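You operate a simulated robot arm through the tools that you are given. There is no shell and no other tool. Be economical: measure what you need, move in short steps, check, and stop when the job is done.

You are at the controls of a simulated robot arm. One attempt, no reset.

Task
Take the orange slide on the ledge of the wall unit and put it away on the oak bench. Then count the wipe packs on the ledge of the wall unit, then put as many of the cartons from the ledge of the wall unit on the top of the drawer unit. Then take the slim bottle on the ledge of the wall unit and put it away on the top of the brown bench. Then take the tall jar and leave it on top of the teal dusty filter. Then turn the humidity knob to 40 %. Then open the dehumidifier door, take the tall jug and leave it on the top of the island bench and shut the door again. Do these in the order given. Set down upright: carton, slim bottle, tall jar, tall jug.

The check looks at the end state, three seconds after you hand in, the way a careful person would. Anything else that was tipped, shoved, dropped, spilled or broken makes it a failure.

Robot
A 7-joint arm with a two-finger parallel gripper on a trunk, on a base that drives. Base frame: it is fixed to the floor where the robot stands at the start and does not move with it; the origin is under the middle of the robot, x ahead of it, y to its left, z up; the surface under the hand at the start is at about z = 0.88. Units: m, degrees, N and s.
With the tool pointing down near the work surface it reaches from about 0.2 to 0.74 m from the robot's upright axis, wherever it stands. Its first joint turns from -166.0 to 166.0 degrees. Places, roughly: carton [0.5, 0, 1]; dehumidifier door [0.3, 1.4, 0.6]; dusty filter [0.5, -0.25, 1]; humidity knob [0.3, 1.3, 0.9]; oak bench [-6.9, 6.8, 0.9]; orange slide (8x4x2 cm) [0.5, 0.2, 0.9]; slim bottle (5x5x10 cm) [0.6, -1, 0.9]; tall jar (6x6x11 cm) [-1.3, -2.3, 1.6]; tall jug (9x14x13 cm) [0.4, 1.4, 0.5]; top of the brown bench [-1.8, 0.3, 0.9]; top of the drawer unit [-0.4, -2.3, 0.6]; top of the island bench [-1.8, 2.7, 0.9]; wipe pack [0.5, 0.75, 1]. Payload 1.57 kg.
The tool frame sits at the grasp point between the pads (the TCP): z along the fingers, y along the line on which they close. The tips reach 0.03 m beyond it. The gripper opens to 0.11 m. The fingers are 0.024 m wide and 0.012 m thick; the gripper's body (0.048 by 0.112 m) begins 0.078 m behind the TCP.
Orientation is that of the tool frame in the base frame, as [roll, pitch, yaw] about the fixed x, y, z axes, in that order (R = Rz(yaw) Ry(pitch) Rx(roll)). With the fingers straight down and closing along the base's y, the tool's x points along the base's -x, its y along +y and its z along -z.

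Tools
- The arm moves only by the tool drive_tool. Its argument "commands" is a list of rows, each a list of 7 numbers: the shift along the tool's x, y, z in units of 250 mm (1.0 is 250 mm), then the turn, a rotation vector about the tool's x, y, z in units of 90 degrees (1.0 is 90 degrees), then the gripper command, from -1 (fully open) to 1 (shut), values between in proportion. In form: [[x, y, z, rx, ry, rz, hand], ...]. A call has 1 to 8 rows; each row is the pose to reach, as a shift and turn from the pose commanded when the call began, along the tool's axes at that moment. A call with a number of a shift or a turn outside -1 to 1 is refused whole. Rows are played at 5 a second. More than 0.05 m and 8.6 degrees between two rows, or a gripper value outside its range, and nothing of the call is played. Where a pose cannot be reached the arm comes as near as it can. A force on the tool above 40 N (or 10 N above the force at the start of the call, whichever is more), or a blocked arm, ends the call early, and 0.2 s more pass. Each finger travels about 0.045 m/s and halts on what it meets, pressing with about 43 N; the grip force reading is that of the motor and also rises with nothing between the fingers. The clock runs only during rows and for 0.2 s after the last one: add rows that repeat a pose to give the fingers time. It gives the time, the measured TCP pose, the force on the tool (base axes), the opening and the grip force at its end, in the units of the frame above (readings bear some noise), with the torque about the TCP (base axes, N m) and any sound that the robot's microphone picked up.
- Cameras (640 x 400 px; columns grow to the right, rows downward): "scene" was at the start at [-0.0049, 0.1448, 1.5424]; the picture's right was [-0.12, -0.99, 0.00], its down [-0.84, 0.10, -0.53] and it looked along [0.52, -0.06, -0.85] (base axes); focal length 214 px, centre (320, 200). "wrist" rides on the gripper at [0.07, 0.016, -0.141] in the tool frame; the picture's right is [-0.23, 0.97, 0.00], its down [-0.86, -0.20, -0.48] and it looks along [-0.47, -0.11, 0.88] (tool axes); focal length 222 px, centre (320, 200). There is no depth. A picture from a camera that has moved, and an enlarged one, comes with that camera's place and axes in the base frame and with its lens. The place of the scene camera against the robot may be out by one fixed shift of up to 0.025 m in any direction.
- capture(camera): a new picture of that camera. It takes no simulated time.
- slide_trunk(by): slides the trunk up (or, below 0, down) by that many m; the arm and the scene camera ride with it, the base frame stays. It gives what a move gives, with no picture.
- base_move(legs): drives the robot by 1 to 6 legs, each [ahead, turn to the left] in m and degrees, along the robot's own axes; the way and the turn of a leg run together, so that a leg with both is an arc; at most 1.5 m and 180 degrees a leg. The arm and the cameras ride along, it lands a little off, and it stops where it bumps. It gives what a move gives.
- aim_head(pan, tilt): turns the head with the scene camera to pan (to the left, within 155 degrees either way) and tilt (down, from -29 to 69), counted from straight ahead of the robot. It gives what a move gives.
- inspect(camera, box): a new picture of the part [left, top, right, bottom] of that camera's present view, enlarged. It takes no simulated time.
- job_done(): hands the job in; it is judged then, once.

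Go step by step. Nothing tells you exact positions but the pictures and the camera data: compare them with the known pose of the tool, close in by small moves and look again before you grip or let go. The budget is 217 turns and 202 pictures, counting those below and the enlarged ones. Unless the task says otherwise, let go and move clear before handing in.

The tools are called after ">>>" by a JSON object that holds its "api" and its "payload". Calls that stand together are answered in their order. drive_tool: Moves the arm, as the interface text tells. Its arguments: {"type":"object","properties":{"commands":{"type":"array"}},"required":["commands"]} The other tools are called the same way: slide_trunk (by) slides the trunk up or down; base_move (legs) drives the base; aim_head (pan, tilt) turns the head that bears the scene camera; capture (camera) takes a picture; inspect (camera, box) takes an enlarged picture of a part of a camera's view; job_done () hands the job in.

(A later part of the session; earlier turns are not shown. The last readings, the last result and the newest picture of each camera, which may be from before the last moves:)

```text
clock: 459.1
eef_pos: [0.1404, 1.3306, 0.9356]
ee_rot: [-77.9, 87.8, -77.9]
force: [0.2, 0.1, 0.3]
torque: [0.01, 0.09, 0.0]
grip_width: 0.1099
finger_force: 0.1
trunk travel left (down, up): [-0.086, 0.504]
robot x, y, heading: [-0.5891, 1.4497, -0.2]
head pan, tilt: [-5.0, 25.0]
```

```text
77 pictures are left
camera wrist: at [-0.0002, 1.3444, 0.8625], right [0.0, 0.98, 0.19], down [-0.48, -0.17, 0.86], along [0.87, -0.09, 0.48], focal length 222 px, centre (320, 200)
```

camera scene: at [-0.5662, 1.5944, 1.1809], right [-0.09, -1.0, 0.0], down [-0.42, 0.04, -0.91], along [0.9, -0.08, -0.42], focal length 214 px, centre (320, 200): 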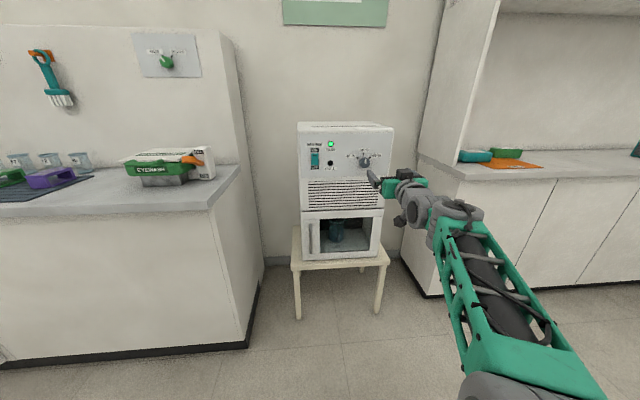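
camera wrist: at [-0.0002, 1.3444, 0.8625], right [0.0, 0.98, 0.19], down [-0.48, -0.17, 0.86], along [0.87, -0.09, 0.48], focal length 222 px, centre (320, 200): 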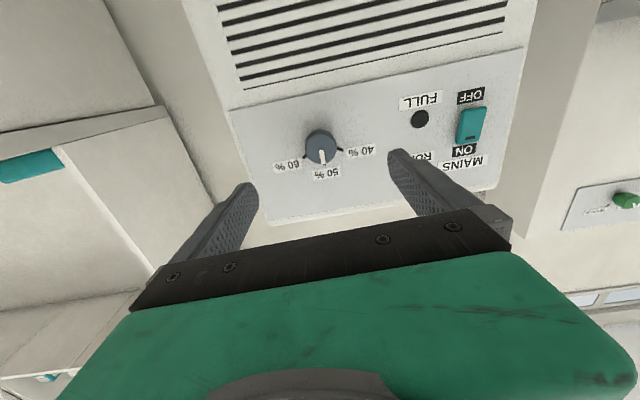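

Triangulated knob front at x≈0.28, y≈1.33, z≈0.938. Pre-rotating the hand +45° and moving closer.

>>> {"api": "drive_tool", "payload": {"commands": [[0, 0, 0.05, 0, 0, 0.085, -1], [0, 0, 0.1, 0, 0, 0.17, -1], [0, 0, 0.15, 0, 0, 0.255, -1], [0, 0, 0.2, 0, 0, 0.34, -1], [0, 0, 0.25, 0, 0, 0.425, -1], [0, 0, 0.3, 0, 0, 0.5, -1]]}}

>>> {"api": "capture", "payload": {"camera": "wrist"}}

>>> {"api": "inspect", "payload": {"camera": "scene", "box": [290, 120, 430, 220]}}

```text
clock: 460.5
eef_pos: [0.217, 1.3304, 0.9353]
ee_rot: [89.4, 47.0, 89.8]
force: [0.5, 0.6, 0.7]
torque: [0.03, 0.02, -0.03]
grip_width: 0.1099
finger_force: 0.2
trunk travel left (down, up): [-0.086, 0.504]
robot x, y, heading: [-0.5837, 1.4505, -0.4]
head pan, tilt: [-5.0, 25.0]
```

```text
76 pictures are left
camera wrist: at [0.0749, 1.3897, 0.8942], right [-0.01, 0.56, 0.83], down [-0.48, -0.73, 0.49], along [0.88, -0.39, 0.27], focal length 222 px, centre (320, 200)
```

wrist: 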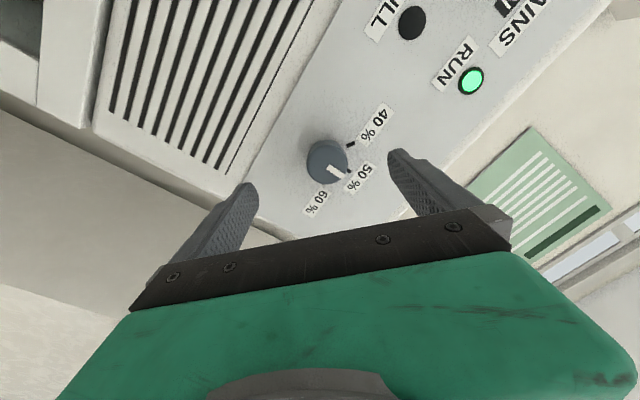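

```text
4.00 times, centred on (360, 170) of scene
camera zoom: at [-0.5662, 1.5945, 1.1809], right [-0.09, -1.0, 0.0], down [-0.42, 0.04, -0.91], along [0.9, -0.08, -0.42], focal length 858 px, centre (160, 320)
```

zoom: 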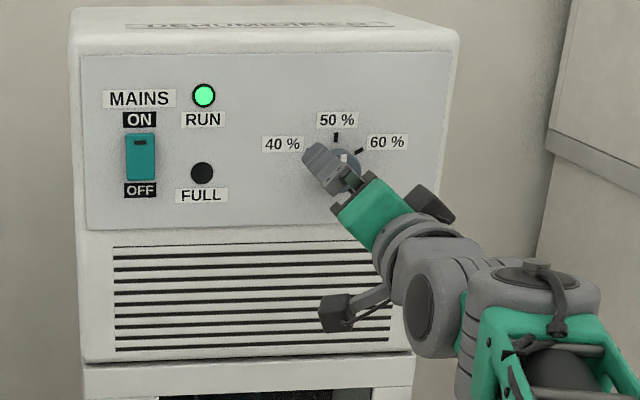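

>>> {"api": "drive_tool", "payload": {"commands": [[0, 0.032, 0, 0, 0, 0, -1], [0, 0.032, 0.08, 0, 0, 0, -1], [0, 0.032, 0.14, 0, 0, 0, -1], [0, 0.032, 0.16, 0, 0, 0, -1]]}}

>>> {"api": "capture", "payload": {"camera": "wrist"}}

>>> {"api": "inspect", "payload": {"camera": "scene", "box": [290, 120, 430, 220]}}

```text
clock: 461.5
eef_pos: [0.257, 1.336, 0.9409]
ee_rot: [89.5, 47.1, 89.8]
force: [0.1, 0.7, -0.6]
torque: [0.01, 0.02, 0.03]
grip_width: 0.1101
finger_force: 0.1
trunk travel left (down, up): [-0.086, 0.504]
robot x, y, heading: [-0.5812, 1.4447, -0.4]
head pan, tilt: [-5.0, 25.0]
```

```text
74 pictures are left
camera wrist: at [0.1158, 1.395, 0.8997], right [-0.01, 0.56, 0.83], down [-0.48, -0.73, 0.49], along [0.88, -0.39, 0.27], focal length 222 px, centre (320, 200)
```

wrist: 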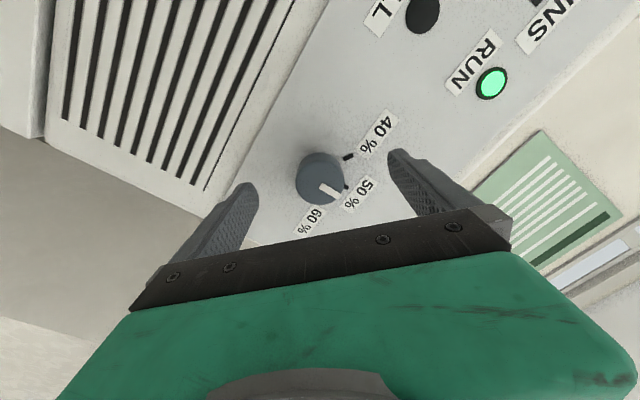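

```text
4.00 times, centred on (360, 170) of scene
camera zoom: at [-0.5661, 1.5945, 1.1809], right [-0.09, -1.0, 0.0], down [-0.42, 0.04, -0.91], along [0.9, -0.08, -0.42], focal length 858 px, centre (160, 320)
```

zoom: 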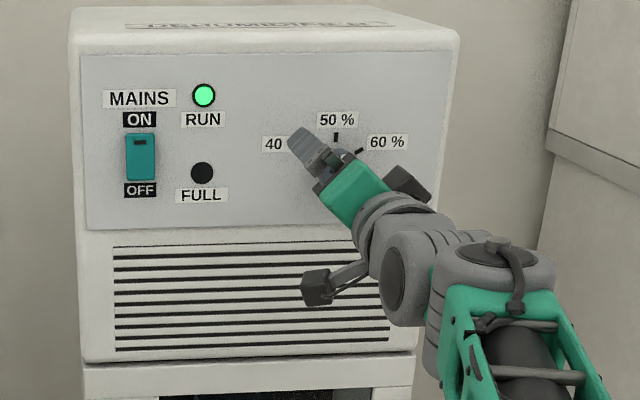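

>>> {"api": "drive_tool", "payload": {"commands": [[0, 0, 0.015, 0, 0, 0, -1], [0, 0, 0.03, 0, 0, 0, -1], [0, 0, 0.03, 0, 0, 0, -1]]}}

>>> {"api": "drive_tool", "payload": {"commands": [[0, 0, 0, 0, 0, 0, 0], [0, 0, 0, 0, 0, 0, 1], [0, 0, 0, 0, 0, 0, 1], [0, 0, 0, 0, 0, 0, 1], [0, 0, 0, 0, 0, 0, 1], [0, 0, 0, 0, 0, 0, 1]]}}

>>> {"api": "capture", "payload": {"camera": "wrist"}}

```text
clock: 462.3
eef_pos: [0.2647, 1.3357, 0.94]
ee_rot: [89.6, 47.1, 89.7]
force: [0.5, 0.3, 0.3]
torque: [0.01, 0.03, 0.01]
grip_width: 0.11
finger_force: 0.1
trunk travel left (down, up): [-0.086, 0.504]
robot x, y, heading: [-0.5817, 1.4506, -0.2]
head pan, tilt: [-5.0, 25.0]
```

```text
clock: 463.7
eef_pos: [0.2638, 1.3342, 0.9418]
ee_rot: [89.6, 47.1, 89.7]
force: [-1.9, -1.7, -1.9]
torque: [0.02, 0.06, -0.41]
grip_width: 0.0404
finger_force: 31.0
trunk travel left (down, up): [-0.086, 0.504]
robot x, y, heading: [-0.5835, 1.4488, -0.4]
head pan, tilt: [-5.0, 25.0]
```

```text
72 pictures are left
camera wrist: at [0.1226, 1.3938, 0.8995], right [-0.01, 0.56, 0.83], down [-0.48, -0.73, 0.49], along [0.88, -0.4, 0.27], focal length 222 px, centre (320, 200)
```

wrist: 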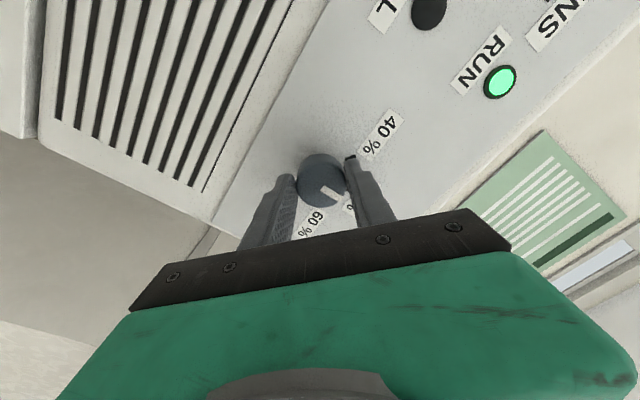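

Knob gripped. Turning 60° counter-clockwise.

>>> {"api": "drive_tool", "payload": {"commands": [[0, 0, 0, 0, 0, -0.083, 1], [0, 0, 0, 0, 0, -0.167, 1], [0, 0, 0, 0, 0, -0.25, 1], [0, 0, 0, 0, 0, -0.333, 1], [0, 0, 0, 0, 0, -0.417, 1], [0, 0, 0, 0, 0, -0.5, 1], [0, 0, 0, 0, 0, -0.583, 1], [0, 0, 0, 0, 0, -0.667, 1]]}}

>>> {"api": "capture", "payload": {"camera": "wrist"}}

```text
clock: 465.5
eef_pos: [0.2648, 1.3293, 0.9397]
ee_rot: [-89.1, 73.0, -89.4]
force: [-4.4, -25.2, -10.6]
torque: [1.16, 0.58, -0.69]
grip_width: 0.0406
finger_force: 44.9
trunk travel left (down, up): [-0.086, 0.504]
robot x, y, heading: [-0.5846, 1.451, -0.4]
head pan, tilt: [-5.0, 25.0]
```

```text
71 pictures are left
camera wrist: at [0.1229, 1.3257, 0.8675], right [0.0, 1.0, -0.07], down [-0.48, 0.06, 0.87], along [0.88, 0.03, 0.48], focal length 222 px, centre (320, 200)
```

wrist: 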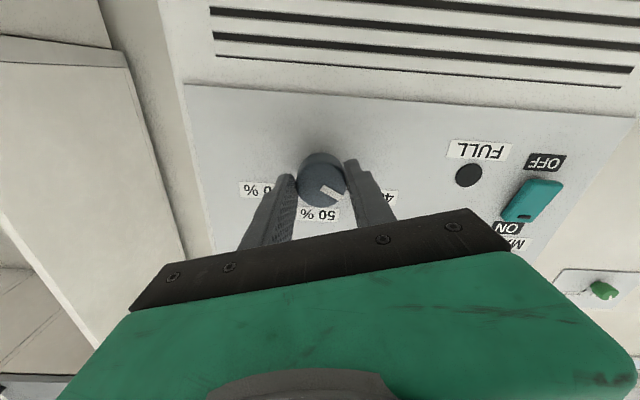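

>>> {"api": "drive_tool", "payload": {"commands": [[0, 0, 0, 0, 0, -0.667, -0.6], [0, 0, 0, 0, 0, -0.667, -1], [0, 0, 0, 0, 0, -0.667, -1]]}}

>>> {"api": "capture", "payload": {"camera": "wrist"}}

```text
refused: row 1 steps farther than a row can; nothing moved
```

```text
70 pictures are left
camera wrist: at [0.1229, 1.3257, 0.8675], right [0.0, 1.0, -0.07], down [-0.48, 0.06, 0.87], along [0.88, 0.03, 0.48], focal length 222 px, centre (320, 200)
```

wrist: 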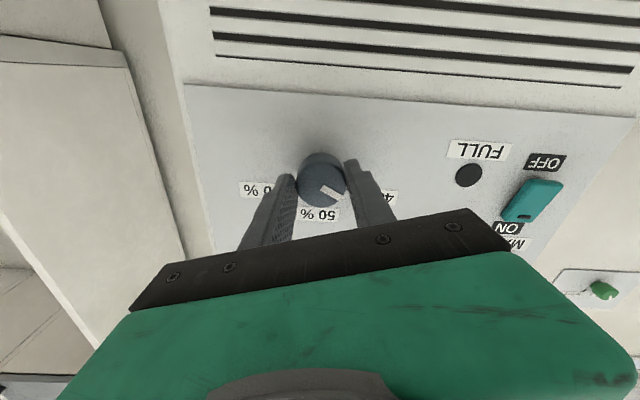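

>>> {"api": "drive_tool", "payload": {"commands": [[0, 0, 0, 0, 0, 0, 0], [0, 0, 0, 0, 0, 0, -1], [0, 0, 0, 0, 0, 0, -1], [0, 0, 0, 0, 0, 0, -1], [0, 0, -0.1, 0, 0, 0, -1], [0, 0, -0.2, 0, 0, 0, -1]]}}

>>> {"api": "capture", "payload": {"camera": "wrist"}}

>>> {"api": "inspect", "payload": {"camera": "wrist", "box": [240, 100, 400, 220]}}

```text
clock: 466.9
eef_pos: [0.2146, 1.335, 0.9427]
ee_rot: [-88.6, 72.8, -88.6]
force: [0.6, 0.2, -0.3]
torque: [0.02, -0.07, 0.0]
grip_width: 0.1099
finger_force: 0.2
trunk travel left (down, up): [-0.086, 0.504]
robot x, y, heading: [-0.5874, 1.449, -0.3]
head pan, tilt: [-5.0, 25.0]
```

```text
69 pictures are left
camera wrist: at [0.0738, 1.3298, 0.8692], right [0.0, 1.0, -0.07], down [-0.48, 0.06, 0.87], along [0.87, 0.04, 0.48], focal length 222 px, centre (320, 200)
```

wrist: 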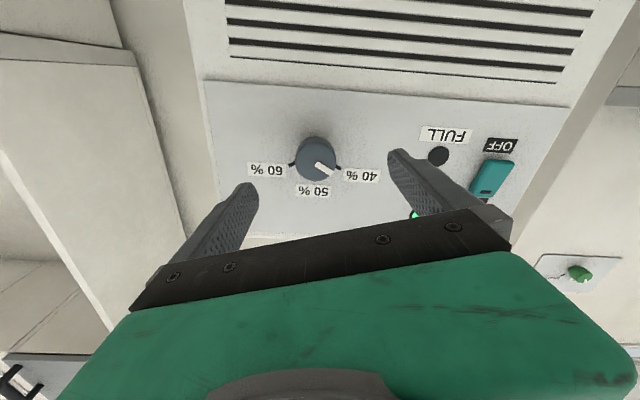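

```text
3.33 times, centred on (320, 160) of wrist
camera zoom: at [0.0738, 1.3298, 0.8692], right [0.0, 1.0, -0.07], down [-0.48, 0.06, 0.87], along [0.87, 0.04, 0.48], focal length 740 px, centre (320, 333)
```

zoom: 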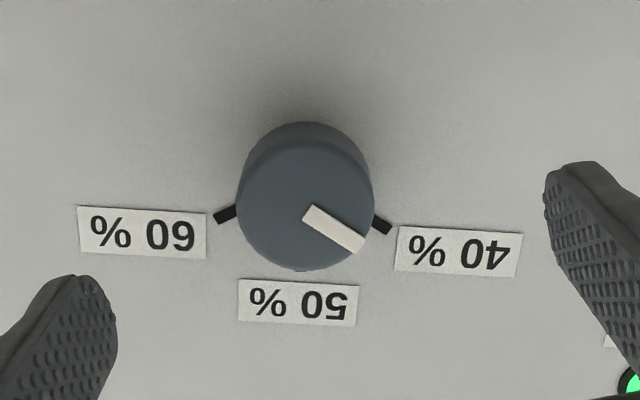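

The knob now points at 40 %. Next, the door: back off, level the hand and move toward the handle at left (≈ y 1.56, z 0.59).

>>> {"api": "drive_tool", "payload": {"commands": [[0, 0, -0.1, 0, 0, 0.05, -1], [0, 0, -0.2, 0, 0, 0.1, -1], [0, 0, -0.3, 0, 0, 0.15, -1], [0, 0, -0.4, 0, 0, 0.19, -1]]}}

>>> {"api": "drive_tool", "payload": {"commands": [[0.11, 0.12, 0, 0, 0, 0, -1], [0.22, 0.24, 0, 0, 0, 0, -1], [0.33, 0.36, 0, 0, 0, 0, -1], [0.44, 0.48, 0, 0, 0, 0, -1], [0.55, 0.6, 0, 0, 0, 0, -1], [0.66, 0.72, 0, 0, 0, 0, -1], [0.78, 0.84, 0, 0, 0, 0, -1]]}}

>>> {"api": "slide_trunk", "payload": {"by": -0.08}}

>>> {"api": "capture", "payload": {"camera": "wrist"}}

>>> {"api": "capture", "payload": {"camera": "scene"}}

```text
clock: 467.9
eef_pos: [0.1151, 1.3354, 0.941]
ee_rot: [10.0, 89.7, 10.2]
force: [1.0, 0.0, -0.1]
torque: [0.01, 0.01, -0.02]
grip_width: 0.1097
finger_force: 0.1
trunk travel left (down, up): [-0.086, 0.504]
robot x, y, heading: [-0.5831, 1.4513, -0.3]
head pan, tilt: [-5.0, 25.0]
```

```text
clock: 469.5
eef_pos: [0.1145, 1.5453, 0.748]
ee_rot: [-4.4, 89.5, -4.2]
force: [0.1, -0.7, 0.2]
torque: [-0.01, 0.05, 0.06]
grip_width: 0.1101
finger_force: 0.0
trunk travel left (down, up): [-0.086, 0.504]
robot x, y, heading: [-0.5844, 1.4509, -0.4]
head pan, tilt: [-5.0, 25.0]
```

```text
clock: 470.6
eef_pos: [0.1149, 1.5441, 0.6677]
ee_rot: [-3.9, 89.6, -3.8]
force: [0.1, -0.6, -0.3]
torque: [0.03, -0.01, 0.02]
grip_width: 0.11
finger_force: 0.2
trunk travel left (down, up): [-0.006, 0.584]
robot x, y, heading: [-0.5855, 1.4488, -0.2]
head pan, tilt: [-5.0, 25.0]
```

```text
67 pictures are left
camera wrist: at [-0.0265, 1.5613, 0.596], right [0.0, 0.97, 0.23], down [-0.48, -0.2, 0.85], along [0.88, -0.11, 0.47], focal length 222 px, centre (320, 200)
```

wrist: 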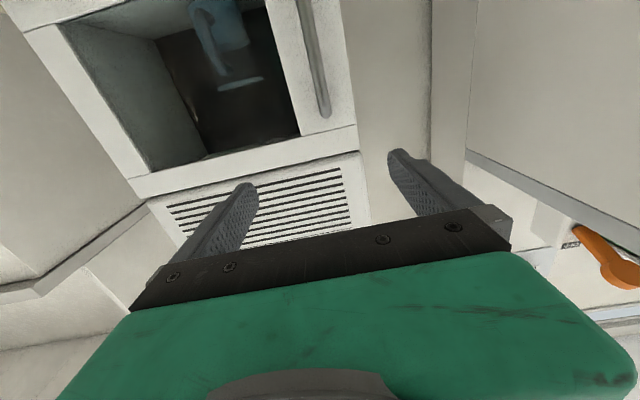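

```text
66 pictures are left
camera scene: at [-0.5662, 1.5944, 1.1009], right [-0.09, -1.0, 0.0], down [-0.42, 0.04, -0.91], along [0.9, -0.08, -0.42], focal length 214 px, centre (320, 200)
```

scene: 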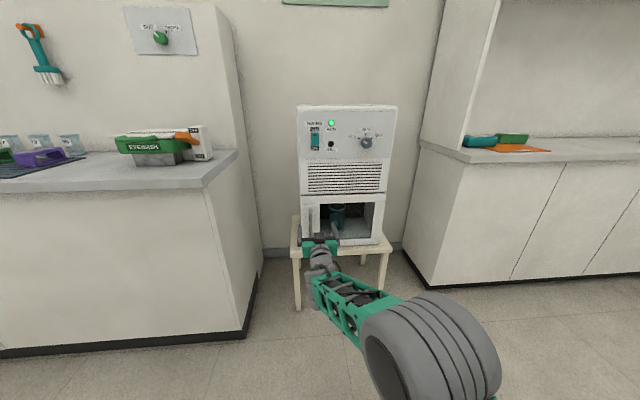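

Handle at y≈1.558, z≈0.54–0.635. Lowering and centring.

>>> {"api": "drive_tool", "payload": {"commands": [[0.11, 0.02, 0, 0, 0, 0, -1], [0.22, 0.04, 0, 0, 0, 0, -1], [0.32, 0.056, 0, 0, 0, 0, -1]]}}

>>> {"api": "capture", "payload": {"camera": "wrist"}}

>>> {"api": "inspect", "payload": {"camera": "scene", "box": [285, 180, 405, 280]}}

```text
clock: 471.4
eef_pos: [0.1166, 1.5581, 0.5884]
ee_rot: [-1.7, 89.6, -1.6]
force: [-0.4, 1.1, 0.3]
torque: [0.04, 0.05, -0.01]
grip_width: 0.1099
finger_force: 0.1
trunk travel left (down, up): [-0.006, 0.584]
robot x, y, heading: [-0.5864, 1.4489, -0.0]
head pan, tilt: [-5.0, 25.0]
```

```text
65 pictures are left
camera wrist: at [-0.0251, 1.5753, 0.5164], right [0.0, 0.97, 0.23], down [-0.48, -0.2, 0.85], along [0.87, -0.11, 0.47], focal length 222 px, centre (320, 200)
```

wrist: 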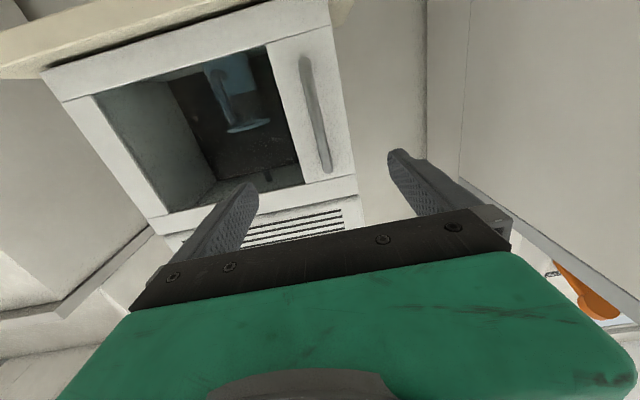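

```text
4.00 times, centred on (345, 230) of scene
camera zoom: at [-0.5663, 1.5943, 1.101], right [-0.09, -1.0, 0.0], down [-0.42, 0.04, -0.91], along [0.9, -0.08, -0.42], focal length 858 px, centre (220, 80)
```

zoom: 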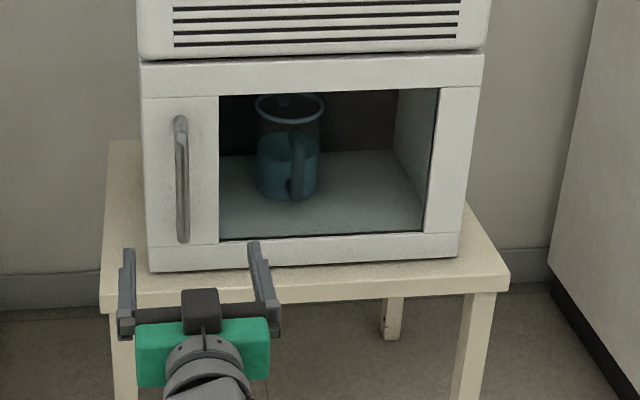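

Handle bar at x≈0.28, y≈1.556, z 0.49–0.64. Driving forward to bring the fingers around it.

>>> {"api": "base_move", "payload": {"legs": [[0.11, 0]]}}

>>> {"api": "capture", "payload": {"camera": "wrist"}}

>>> {"api": "inspect", "payload": {"camera": "scene", "box": [285, 180, 405, 280]}}

```text
clock: 472.6
eef_pos: [0.2242, 1.5594, 0.5889]
ee_rot: [-5.0, 89.6, -4.6]
force: [0.2, -0.7, -0.1]
torque: [0.02, 0.01, 0.03]
grip_width: 0.1101
finger_force: 0.1
trunk travel left (down, up): [-0.006, 0.584]
robot x, y, heading: [-0.4779, 1.4484, -0.3]
head pan, tilt: [-5.0, 25.0]
```

```text
63 pictures are left
camera wrist: at [0.0833, 1.5761, 0.5163], right [-0.01, 0.97, 0.23], down [-0.48, -0.2, 0.85], along [0.88, -0.1, 0.47], focal length 222 px, centre (320, 200)
```

wrist: 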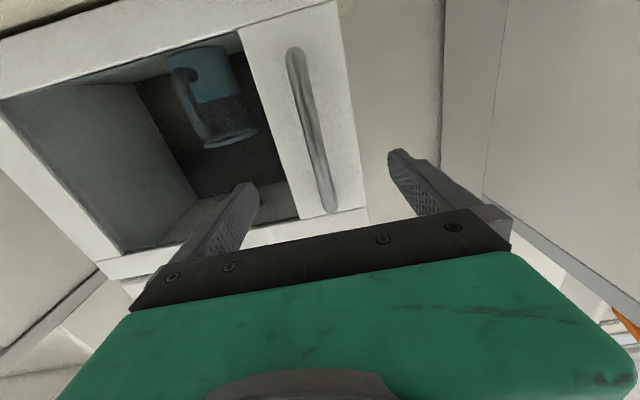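

```text
4.00 times, centred on (345, 230) of scene
camera zoom: at [-0.4573, 1.5942, 1.1009], right [-0.09, -1.0, 0.0], down [-0.42, 0.04, -0.91], along [0.9, -0.08, -0.42], focal length 858 px, centre (220, 80)
```

zoom: 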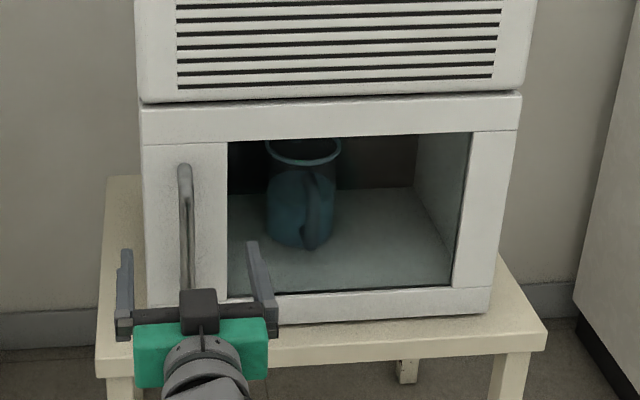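

>>> {"api": "base_move", "payload": {"legs": [[0.042, 0]]}}

>>> {"api": "capture", "payload": {"camera": "wrist"}}

```text
clock: 473.5
eef_pos: [0.2664, 1.5599, 0.5873]
ee_rot: [-5.0, 89.7, -4.7]
force: [0.2, 0.5, 0.1]
torque: [-0.01, 0.0, -0.03]
grip_width: 0.1098
finger_force: 0.1
trunk travel left (down, up): [-0.006, 0.584]
robot x, y, heading: [-0.4334, 1.4477, -0.2]
head pan, tilt: [-5.0, 25.0]
```

```text
61 pictures are left
camera wrist: at [0.1251, 1.5755, 0.5163], right [-0.01, 0.97, 0.23], down [-0.48, -0.2, 0.85], along [0.88, -0.1, 0.47], focal length 222 px, centre (320, 200)
```

wrist: 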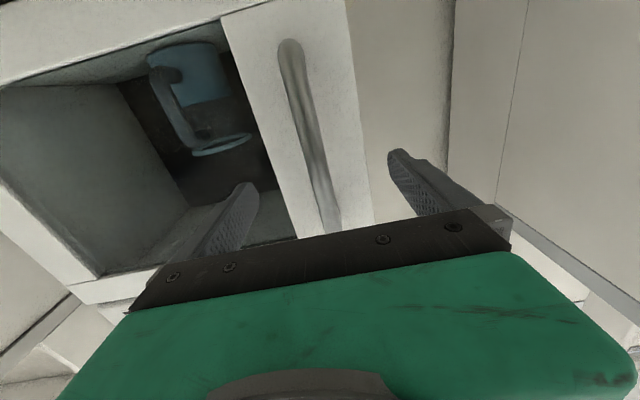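

Fingers straddle the handle. Closing.

>>> {"api": "drive_tool", "payload": {"commands": [[0, 0, 0, 0, 0, 0, 0.5], [0, 0, 0, 0, 0, 0, 1], [0, 0, 0, 0, 0, 0, 1], [0, 0, 0, 0, 0, 0, 1], [0, 0, 0, 0, 0, 0, 1], [0, 0, 0, 0, 0, 0, 1], [0, 0, 0, 0, 0, 0, 1]]}}

>>> {"api": "capture", "payload": {"camera": "wrist"}}

```text
clock: 475.1
eef_pos: [0.2658, 1.5619, 0.588]
ee_rot: [-3.1, 89.7, -2.6]
force: [0.0, 5.2, 0.0]
torque: [0.0, 0.03, 0.08]
grip_width: 0.0158
finger_force: 27.4
trunk travel left (down, up): [-0.006, 0.584]
robot x, y, heading: [-0.4371, 1.4468, -0.6]
head pan, tilt: [-5.0, 25.0]
```

```text
60 pictures are left
camera wrist: at [0.1249, 1.5764, 0.5163], right [-0.01, 0.97, 0.23], down [-0.48, -0.2, 0.85], along [0.88, -0.1, 0.47], focal length 222 px, centre (320, 200)
```

wrist: 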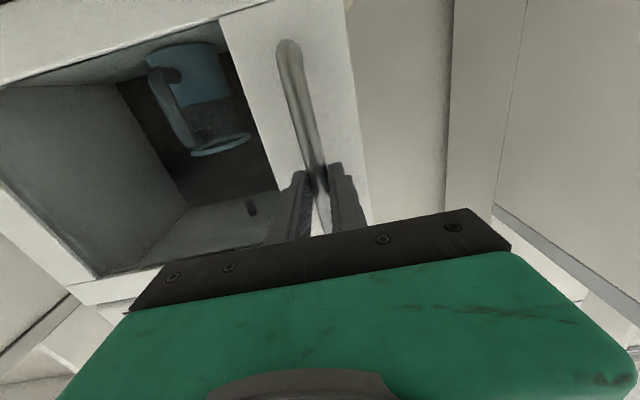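

Handle gripped. Pulling the door along its arc (hinge at the right, y≈1.215), first 24°.

>>> {"api": "drive_tool", "payload": {"commands": [[0, -0.013, -0.072, -0.033, 0, 0, 1], [0, -0.026, -0.144, -0.067, 0, 0, 1], [0, -0.067, -0.284, -0.133, 0, 0, 1], [0, -0.122, -0.42, -0.2, 0, 0, 1], [0, -0.192, -0.549, -0.267, 0, 0, 1]]}}

>>> {"api": "capture", "payload": {"camera": "scene"}}

```text
clock: 476.3
eef_pos: [0.1303, 1.5073, 0.5901]
ee_rot: [-39.5, 89.4, -15.8]
force: [15.1, -26.2, 6.1]
torque: [0.18, 0.73, -0.6]
grip_width: 0.0156
finger_force: 31.0
trunk travel left (down, up): [-0.006, 0.584]
robot x, y, heading: [-0.436, 1.4508, -0.5]
head pan, tilt: [-5.0, 25.0]
```

```text
59 pictures are left
camera scene: at [-0.4142, 1.5924, 1.1012], right [-0.1, -1.0, 0.0], down [-0.42, 0.04, -0.91], along [0.9, -0.09, -0.42], focal length 214 px, centre (320, 200)
```

scene: 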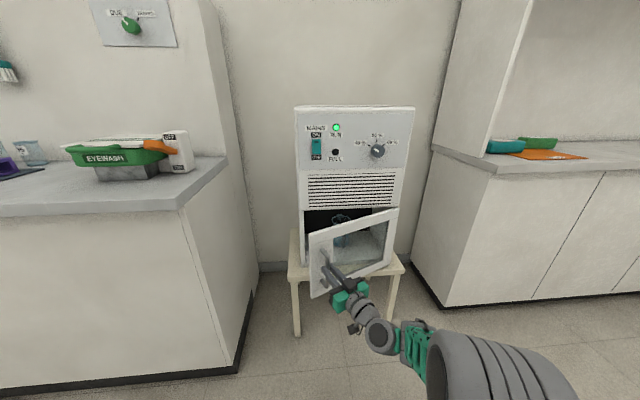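

Opens well; fit gives hinge at (0.327, 1.216). Continuing along the arc.

>>> {"api": "drive_tool", "payload": {"commands": [[0, -0.06, -0.147, -0.067, 0, 0, 1], [0, -0.107, -0.287, -0.133, 0, 0, 1], [0, -0.167, -0.421, -0.2, 0, 0, 1], [0, -0.242, -0.547, -0.267, 0, 0, 1], [0, -0.33, -0.666, -0.333, 0, 0, 1]]}}

>>> {"api": "capture", "payload": {"camera": "scene"}}

```text
clock: 477.0
eef_pos: [0.0782, 1.4631, 0.5978]
ee_rot: [-101.0, 88.5, -62.5]
force: [-4.9, 4.5, -4.3]
torque: [1.08, -0.09, 0.03]
grip_width: 0.0157
finger_force: 31.7
out of reach, approached as far as the arm can: row 3
trunk travel left (down, up): [-0.006, 0.584]
robot x, y, heading: [-0.4315, 1.4521, -0.0]
head pan, tilt: [-5.0, 25.0]
stopped in row 3: the force on the tool passed its limit at 68 N (the readings are from after the stop); the commanded pose is now the measured one
```

```text
58 pictures are left
camera scene: at [-0.4174, 1.5944, 1.1007], right [-0.09, -1.0, 0.0], down [-0.42, 0.04, -0.91], along [0.9, -0.08, -0.42], focal length 214 px, centre (320, 200)
```

scene: 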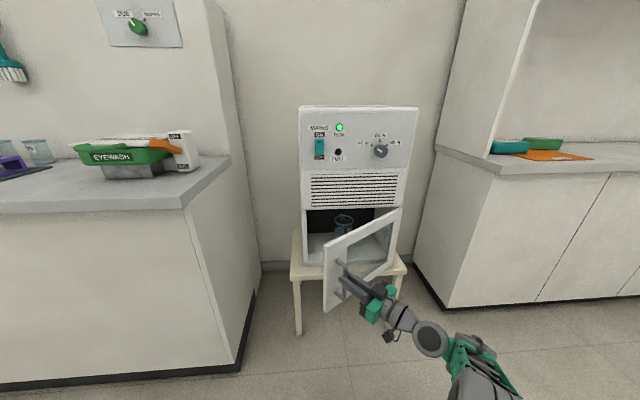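

Arm limit reached with the door ~36° open. Releasing the handle and backing off; I'll push the door wider from inside.

>>> {"api": "drive_tool", "payload": {"commands": [[0, 0, 0, 0, 0, 0, 0.2], [0, 0, 0, 0, 0, 0, -0.2], [0, 0, 0, 0, 0, 0, -0.2], [0, 0, -0.12, 0, 0, 0, -0.2], [0, 0, -0.26, 0, 0, 0, -0.2], [0, 0, -0.4, 0, 0, 0, -0.2]]}}

>>> {"api": "capture", "payload": {"camera": "scene"}}

>>> {"api": "capture", "payload": {"camera": "wrist"}}

```text
clock: 478.4
eef_pos: [0.0728, 1.4601, 0.5999]
ee_rot: [-104.3, 88.3, -66.0]
force: [0.2, 0.0, 0.2]
torque: [0.01, 0.01, -0.02]
grip_width: 0.066
finger_force: 0.1
out of reach, approached as far as the arm can: row 4, 5, 6
trunk travel left (down, up): [-0.006, 0.584]
robot x, y, heading: [-0.4343, 1.4476, 0.1]
head pan, tilt: [-5.0, 25.0]
```

```text
57 pictures are left
camera scene: at [-0.4172, 1.5941, 1.1009], right [-0.09, -1.0, 0.0], down [-0.42, 0.04, -0.91], along [0.9, -0.08, -0.42], focal length 214 px, centre (320, 200)
```

scene: 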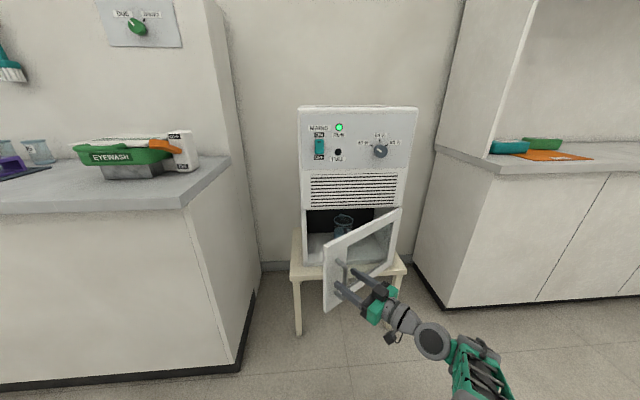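

```text
56 pictures are left
camera wrist: at [-0.0473, 1.384, 0.5304], right [-0.61, 0.77, 0.2], down [-0.26, -0.43, 0.86], along [0.75, 0.47, 0.46], focal length 222 px, centre (320, 200)
```

wrist: 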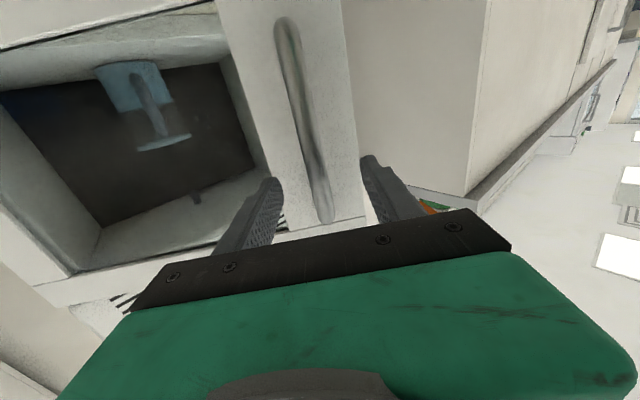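

Opening fully and backing the base away.

>>> {"api": "drive_tool", "payload": {"commands": [[0, 0, 0, 0, 0, 0, -1], [0, 0, 0, 0, 0, 0, -1], [0, 0, 0, 0, 0, 0, -1]]}}

>>> {"api": "base_move", "payload": {"legs": [[-0.2, 0]]}}

>>> {"api": "capture", "payload": {"camera": "scene"}}

```text
clock: 479.2
eef_pos: [0.073, 1.4598, 0.6009]
ee_rot: [-104.2, 88.2, -65.9]
force: [-0.3, 0.3, -0.6]
torque: [0.02, 0.0, 0.02]
grip_width: 0.1098
finger_force: 0.0
trunk travel left (down, up): [-0.006, 0.584]
robot x, y, heading: [-0.4361, 1.4497, -0.0]
head pan, tilt: [-5.0, 25.0]
```

```text
clock: 480.8
eef_pos: [-0.1282, 1.46, 0.6008]
ee_rot: [-104.1, 88.3, -65.8]
force: [0.6, -0.8, 0.4]
torque: [-0.04, -0.01, 0.06]
grip_width: 0.1101
finger_force: 0.1
trunk travel left (down, up): [-0.006, 0.584]
robot x, y, heading: [-0.6398, 1.4481, 0.2]
head pan, tilt: [-5.0, 25.0]
```

```text
55 pictures are left
camera scene: at [-0.6195, 1.5937, 1.1009], right [-0.08, -1.0, 0.0], down [-0.42, 0.04, -0.91], along [0.9, -0.08, -0.42], focal length 214 px, centre (320, 200)
```

scene: 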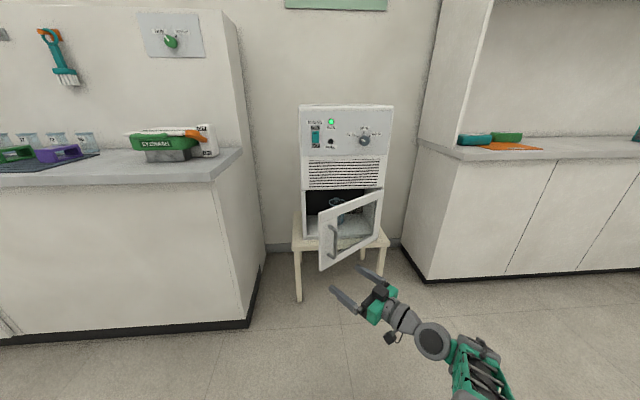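

Door stays ~36° open. Levelling the hand toward +x and moving it left so it can enter behind the door's free edge.

>>> {"api": "drive_tool", "payload": {"commands": [[0, 0.06, 0.05, 0.07, 0, 0, 0], [0, 0.13, 0.1, 0.14, 0, 0, 1], [0, 0.19, 0.15, 0.21, 0, 0, 1], [0, 0.25, 0.19, 0.28, 0, 0, 1], [0, 0.32, 0.24, 0.35, 0, 0, 1], [0, 0.38, 0.29, 0.42, 0, 0, 1], [0, 0.38, 0.29, 0.42, 0, 0, 1], [0, 0.38, 0.29, 0.42, 0, 0, 1]]}}

>>> {"api": "capture", "payload": {"camera": "scene"}}

>>> {"api": "capture", "payload": {"camera": "wrist"}}

```text
clock: 481.5
eef_pos: [-0.1301, 1.4284, 0.5311]
ee_rot: [135.0, 80.8, 149.0]
force: [1.0, 0.3, 0.6]
torque: [-0.01, 0.0, -0.01]
grip_width: 0.0518
finger_force: 0.6
trunk travel left (down, up): [-0.006, 0.584]
robot x, y, heading: [-0.6353, 1.4465, -0.0]
head pan, tilt: [-5.0, 25.0]
stopped in row 3: the arm was blocked; the commanded pose is now the measured one
```

```text
54 pictures are left
camera scene: at [-0.6195, 1.5937, 1.1009], right [-0.08, -1.0, 0.0], down [-0.42, 0.04, -0.91], along [0.9, -0.08, -0.42], focal length 214 px, centre (320, 200)
```

scene: 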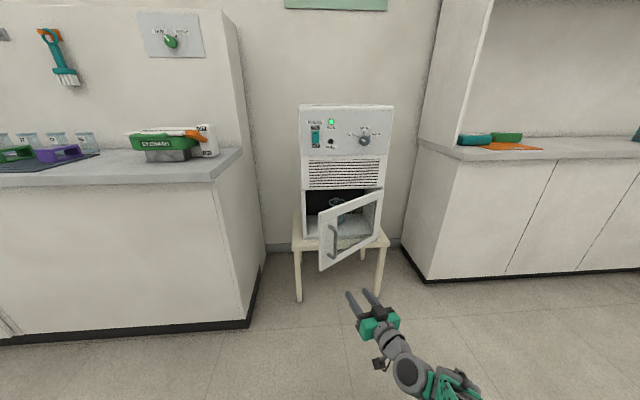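

```text
53 pictures are left
camera wrist: at [-0.2803, 1.4148, 0.4791], right [-0.2, 0.92, 0.33], down [-0.3, -0.38, 0.88], along [0.93, 0.07, 0.35], focal length 222 px, centre (320, 200)
```

wrist: 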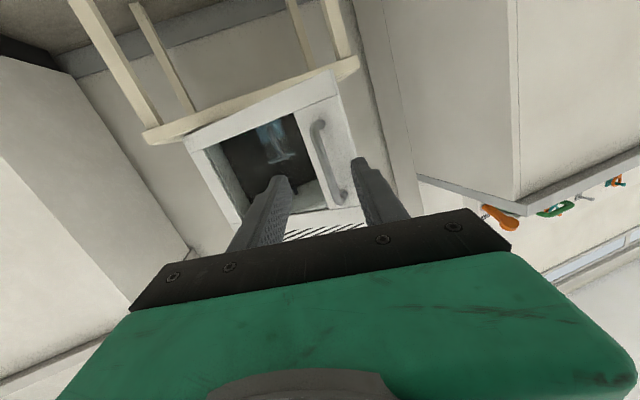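

Too folded there; extending forward before rotating.

>>> {"api": "drive_tool", "payload": {"commands": [[0, 0, 0.15, 0, 0, 0, 1], [0, 0, 0.3, 0, 0, 0, 1], [0, 0, 0.45, 0, 0, 0, 1], [0, 0, 0.6, 0, 0, 0, 1]]}}

>>> {"api": "drive_tool", "payload": {"commands": [[-0.06, 0.08, 0, 0.05, -0.025, 0.02, 1], [-0.12, 0.16, 0, 0.1, -0.05, 0.05, 1], [-0.18, 0.24, 0, 0.155, -0.075, 0.05, 1], [-0.2, 0.32, 0, 0.155, -0.075, 0.05, 1]]}}

>>> {"api": "capture", "payload": {"camera": "scene"}}

```text
clock: 482.5
eef_pos: [0.0143, 1.4642, 0.515]
ee_rot: [135.0, 81.0, 148.9]
force: [0.6, 0.2, -0.3]
torque: [0.01, 0.0, 0.01]
grip_width: 0.0
finger_force: 20.9
trunk travel left (down, up): [-0.006, 0.584]
robot x, y, heading: [-0.6392, 1.4484, 0.0]
head pan, tilt: [-5.0, 25.0]
```

```text
clock: 483.5
eef_pos: [0.0024, 1.5374, 0.5744]
ee_rot: [99.5, 79.9, 98.8]
force: [-0.1, -0.4, -0.3]
torque: [-0.01, -0.01, 0.04]
grip_width: 0.0
finger_force: 21.6
trunk travel left (down, up): [-0.006, 0.584]
robot x, y, heading: [-0.6371, 1.4503, 0.2]
head pan, tilt: [-5.0, 25.0]
```

```text
52 pictures are left
camera scene: at [-0.6194, 1.5937, 1.1009], right [-0.08, -1.0, 0.0], down [-0.42, 0.04, -0.91], along [0.9, -0.08, -0.42], focal length 214 px, centre (320, 200)
```

scene: 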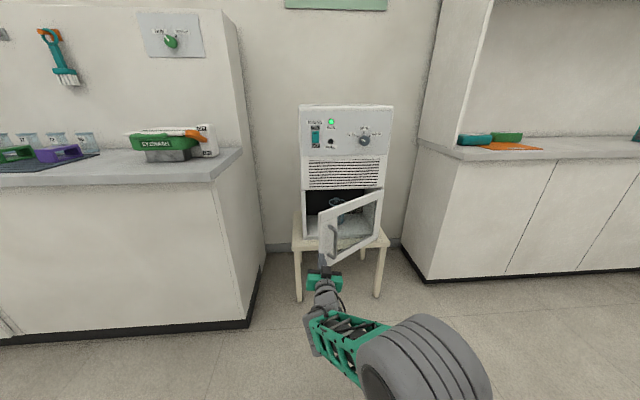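

>>> {"api": "drive_tool", "payload": {"commands": [[0, 0.09, 0, 0, 0, -0.055, 1], [0, 0.18, 0, 0, 0, -0.11, 1]]}}

>>> {"api": "base_move", "payload": {"legs": [[0.15, 0]]}}

>>> {"api": "inspect", "payload": {"camera": "scene", "box": [270, 170, 430, 290]}}

>>> {"api": "capture", "payload": {"camera": "wrist"}}

```text
clock: 484.1
eef_pos: [0.0025, 1.5833, 0.58]
ee_rot: [-178.7, 88.3, -179.3]
force: [-0.6, 0.6, 0.0]
torque: [-0.03, 0.05, 0.02]
grip_width: 0.0
finger_force: 21.6
trunk travel left (down, up): [-0.006, 0.584]
robot x, y, heading: [-0.6374, 1.4481, 0.3]
head pan, tilt: [-5.0, 25.0]
```

```text
clock: 485.5
eef_pos: [0.1528, 1.5851, 0.5787]
ee_rot: [179.9, 88.3, 179.5]
force: [0.4, 0.3, -0.4]
torque: [-0.04, -0.04, 0.03]
grip_width: 0.0
finger_force: 20.9
trunk travel left (down, up): [-0.006, 0.584]
robot x, y, heading: [-0.4875, 1.4486, 0.2]
head pan, tilt: [-5.0, 25.0]
```

```text
3.33 times, centred on (350, 230) of scene
camera zoom: at [-0.4702, 1.5943, 1.1009], right [-0.08, -1.0, 0.0], down [-0.42, 0.04, -0.91], along [0.9, -0.08, -0.42], focal length 715 px, centre (220, 100)
```

zoom: 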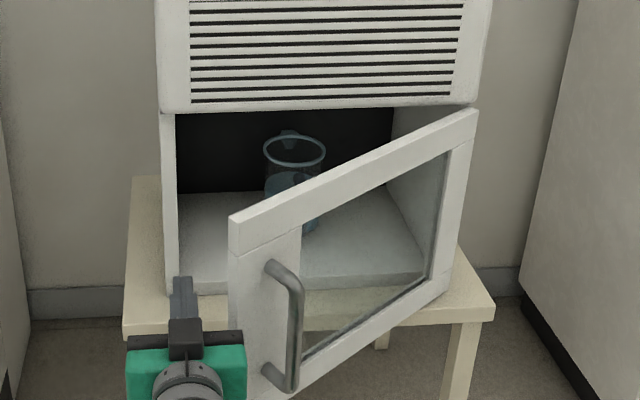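

```text
50 pictures are left
camera wrist: at [0.0095, 1.602, 0.5136], right [0.01, 0.97, 0.23], down [-0.45, -0.2, 0.87], along [0.89, -0.11, 0.44], focal length 222 px, centre (320, 200)
```

wrist: 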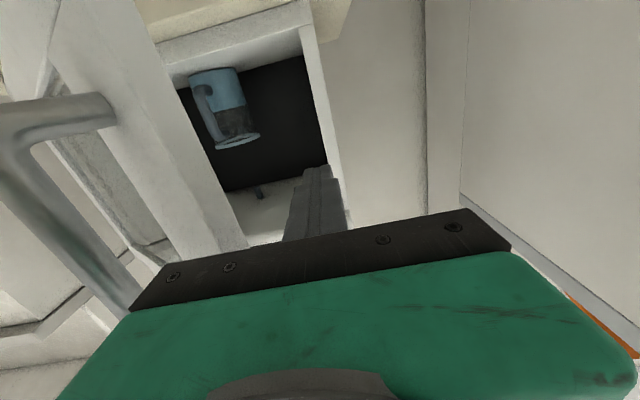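

Fingers are behind the free edge. Sweeping toward −y to push the door open.

>>> {"api": "drive_tool", "payload": {"commands": [[0, -0.12, 0, 0, 0, 0, 1], [0, -0.24, 0, 0, 0, 0, 1], [0, -0.36, 0, 0, 0, 0, 1], [0, -0.48, 0, 0, 0, 0, 1], [0, -0.6, 0, 0, 0, 0, 1], [0, -0.72, 0, 0, 0, 0, 1], [0, -0.84, 0, 0, 0, 0, 1], [0, -0.96, 0, 0, 0, 0, 1]]}}

>>> {"api": "inspect", "payload": {"camera": "scene", "box": [270, 170, 430, 290]}}

```text
clock: 486.1
eef_pos: [0.1512, 1.5363, 0.5791]
ee_rot: [173.4, 88.5, 173.8]
force: [-6.5, 7.4, 1.5]
torque: [-0.12, -0.02, -0.67]
grip_width: 0.0001
finger_force: 21.0
trunk travel left (down, up): [-0.006, 0.584]
robot x, y, heading: [-0.4913, 1.4505, 0.6]
head pan, tilt: [-5.0, 25.0]
stopped in row 3: the force on the tool passed its limit at 58 N (the readings are from after the stop); the commanded pose is now the measured one
```

```text
3.33 times, centred on (350, 230) of scene
camera zoom: at [-0.4715, 1.5948, 1.1009], right [-0.08, -1.0, 0.0], down [-0.42, 0.03, -0.91], along [0.9, -0.07, -0.42], focal length 715 px, centre (220, 100)
```

zoom: 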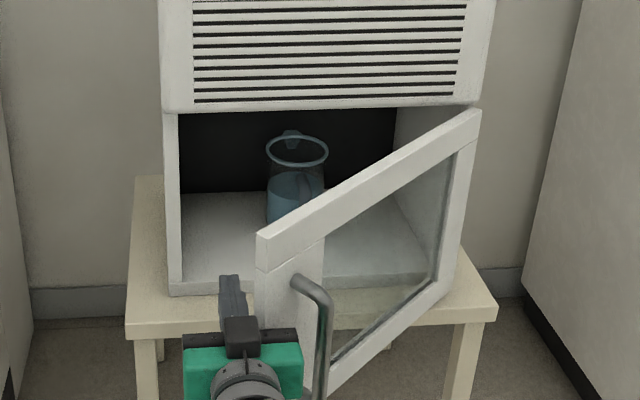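

It moved but resisted at that speed. Pushing more slowly.

>>> {"api": "drive_tool", "payload": {"commands": [[0, -0.03, 0, 0, 0, 0, 1], [0, -0.07, 0, 0, 0, 0, 1], [0, -0.11, 0, 0, 0, 0, 1], [0, -0.15, 0, 0, 0, 0, 1], [0, -0.2, 0, 0, 0, 0, 1], [0, -0.25, 0, 0, 0, 0, 1], [0, -0.3, 0, 0, 0, 0, 1], [0, -0.35, 0, 0, 0, 0, 1]]}}

>>> {"api": "drive_tool", "payload": {"commands": [[0, -0.05, 0, 0, 0, 0, 1], [0, -0.1, 0, 0, 0, 0, 1], [0, -0.15, 0, 0, 0, 0, 1], [0, -0.2, 0, 0, 0, 0, 1], [0, -0.25, 0, 0, 0, 0, 1], [0, -0.3, 0, 0, 0, 0, 1], [0, -0.35, 0, 0, 0, 0, 1], [0, -0.4, 0, 0, 0, 0, 1]]}}

>>> {"api": "capture", "payload": {"camera": "scene"}}

```text
clock: 486.5
eef_pos: [0.1505, 1.5365, 0.5796]
ee_rot: [167.2, 88.5, 168.4]
force: [-8.3, 9.4, 3.0]
torque: [-0.17, 0.0, -0.81]
grip_width: 0.0
finger_force: 21.8
trunk travel left (down, up): [-0.006, 0.584]
robot x, y, heading: [-0.4882, 1.4479, 1.0]
head pan, tilt: [-5.0, 25.0]
stopped in row 2: the force on the tool passed its limit at 48 N (the readings are from after the stop); the commanded pose is now the measured one
```

```text
clock: 486.9
eef_pos: [0.1491, 1.5363, 0.5793]
ee_rot: [158.5, 88.5, 160.4]
force: [-8.3, 10.9, 2.3]
torque: [-0.2, -0.05, -0.92]
grip_width: 0.0
finger_force: 21.2
trunk travel left (down, up): [-0.006, 0.584]
robot x, y, heading: [-0.4873, 1.4514, 1.1]
head pan, tilt: [-5.0, 25.0]
stopped in row 1: the force on the tool passed its limit at 48 N (the readings are from after the stop); the commanded pose is now the measured one
```

```text
48 pictures are left
camera scene: at [-0.4738, 1.5954, 1.1008], right [-0.07, -1.0, 0.0], down [-0.42, 0.03, -0.91], along [0.9, -0.06, -0.42], focal length 214 px, centre (320, 200)
```

scene: 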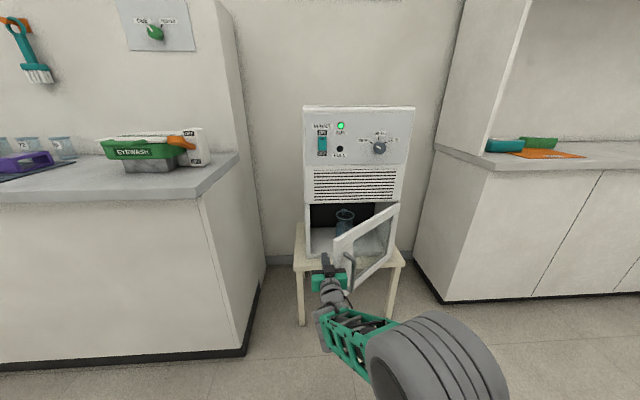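

The hand's body is jamming on the door edge. I'll withdraw and hook only the fingertips behind the edge, angled, with the base further back.

>>> {"api": "drive_tool", "payload": {"commands": [[0, 0.08, 0, 0, 0, 0, 1], [0, 0.16, 0, 0, 0, 0, 1]]}}

>>> {"api": "base_move", "payload": {"legs": [[-0.17, -1]]}}

>>> {"api": "drive_tool", "payload": {"commands": [[0, 0, 0.09, 0.07, 0, 0, 1], [0, 0, 0.18, 0.14, 0, 0, 1], [0, 0, 0.27, 0.21, 0, 0, 1], [0, 0, 0.36, 0.27, 0, 0, 1]]}}

>>> {"api": "inspect", "payload": {"camera": "scene", "box": [270, 170, 430, 290]}}

>>> {"api": "capture", "payload": {"camera": "wrist"}}

```text
clock: 487.5
eef_pos: [0.1466, 1.5754, 0.5791]
ee_rot: [161.7, 88.4, 163.3]
force: [1.1, -0.2, 0.4]
torque: [-0.01, 0.01, 0.04]
grip_width: 0.0
finger_force: 20.8
trunk travel left (down, up): [-0.006, 0.584]
robot x, y, heading: [-0.4882, 1.4485, 1.0]
head pan, tilt: [-5.0, 25.0]
```

```text
clock: 488.9
eef_pos: [-0.0194, 1.5637, 0.5795]
ee_rot: [162.1, 88.4, 162.8]
force: [-0.2, -0.4, -0.3]
torque: [-0.01, 0.0, 0.0]
grip_width: 0.0
finger_force: 21.9
trunk travel left (down, up): [-0.006, 0.584]
robot x, y, heading: [-0.6612, 1.4478, 0.3]
head pan, tilt: [-5.0, 25.0]
```

```text
clock: 489.9
eef_pos: [0.0688, 1.5664, 0.5778]
ee_rot: [-177.1, 88.4, 159.2]
force: [0.9, -0.4, -0.5]
torque: [-0.01, 0.02, -0.01]
grip_width: 0.0
finger_force: 21.4
trunk travel left (down, up): [-0.006, 0.584]
robot x, y, heading: [-0.6605, 1.4474, -0.1]
head pan, tilt: [-5.0, 25.0]
```

```text
3.33 times, centred on (350, 230) of scene
camera zoom: at [-0.6402, 1.5927, 1.1009], right [-0.09, -1.0, 0.0], down [-0.42, 0.04, -0.91], along [0.9, -0.08, -0.42], focal length 715 px, centre (220, 100)
```

zoom: 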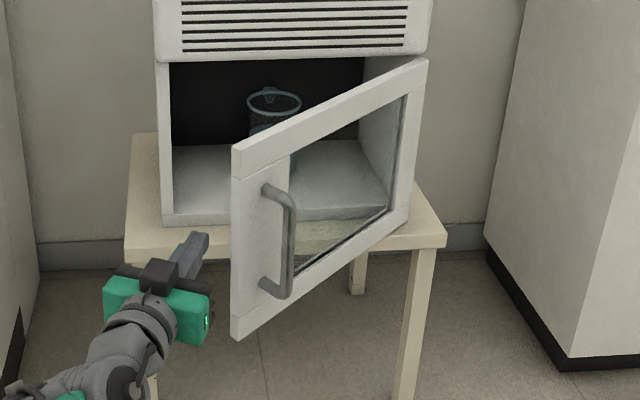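

```text
46 pictures are left
camera wrist: at [-0.0553, 1.6388, 0.5109], right [0.4, 0.89, 0.23], down [-0.5, 0.0, 0.87], along [0.77, -0.46, 0.44], focal length 222 px, centre (320, 200)
```

wrist: 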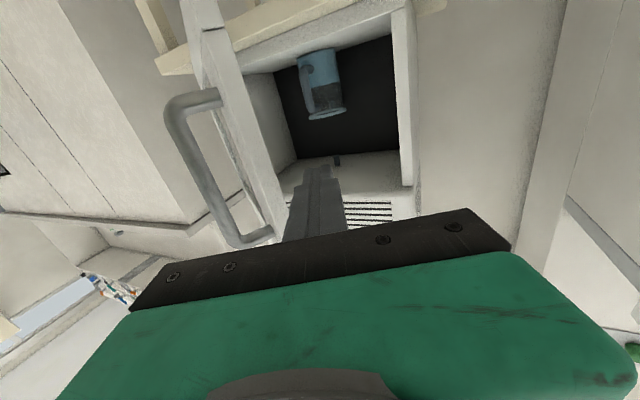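

>>> {"api": "drive_tool", "payload": {"commands": [[0, -0.11, 0.048, 0, 0, 0, 1], [0, -0.2, 0.09, 0, 0, 0, 1], [0, -0.26, 0.085, 0, 0, 0, 1], [0, -0.317, 0.074, 0, 0, 0, 1], [0, -0.365, 0.063, 0, 0, 0, 1], [0, -0.415, 0.051, 0, 0, 0, 1], [0, -0.475, 0.035, 0, 0, 0, 1], [0, -0.538, 0.018, 0, 0, 0, 1]]}}

>>> {"api": "inspect", "payload": {"camera": "scene", "box": [270, 170, 430, 290]}}

```text
clock: 491.7
eef_pos: [0.0205, 1.4382, 0.5742]
ee_rot: [-172.9, 88.3, 163.6]
force: [0.0, -0.7, -1.0]
torque: [0.01, -0.02, 0.04]
grip_width: 0.0001
finger_force: 21.6
trunk travel left (down, up): [-0.006, 0.584]
robot x, y, heading: [-0.6618, 1.4479, 0.2]
head pan, tilt: [-5.0, 25.0]
```

```text
3.33 times, centred on (350, 230) of scene
camera zoom: at [-0.6399, 1.5928, 1.1009], right [-0.09, -1.0, 0.0], down [-0.42, 0.04, -0.91], along [0.9, -0.08, -0.42], focal length 715 px, centre (220, 100)
```

zoom: 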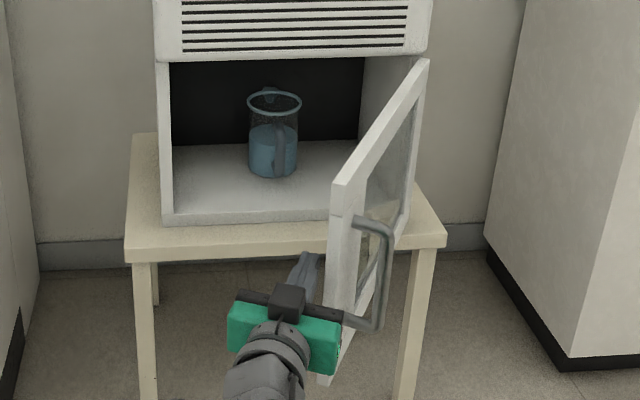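

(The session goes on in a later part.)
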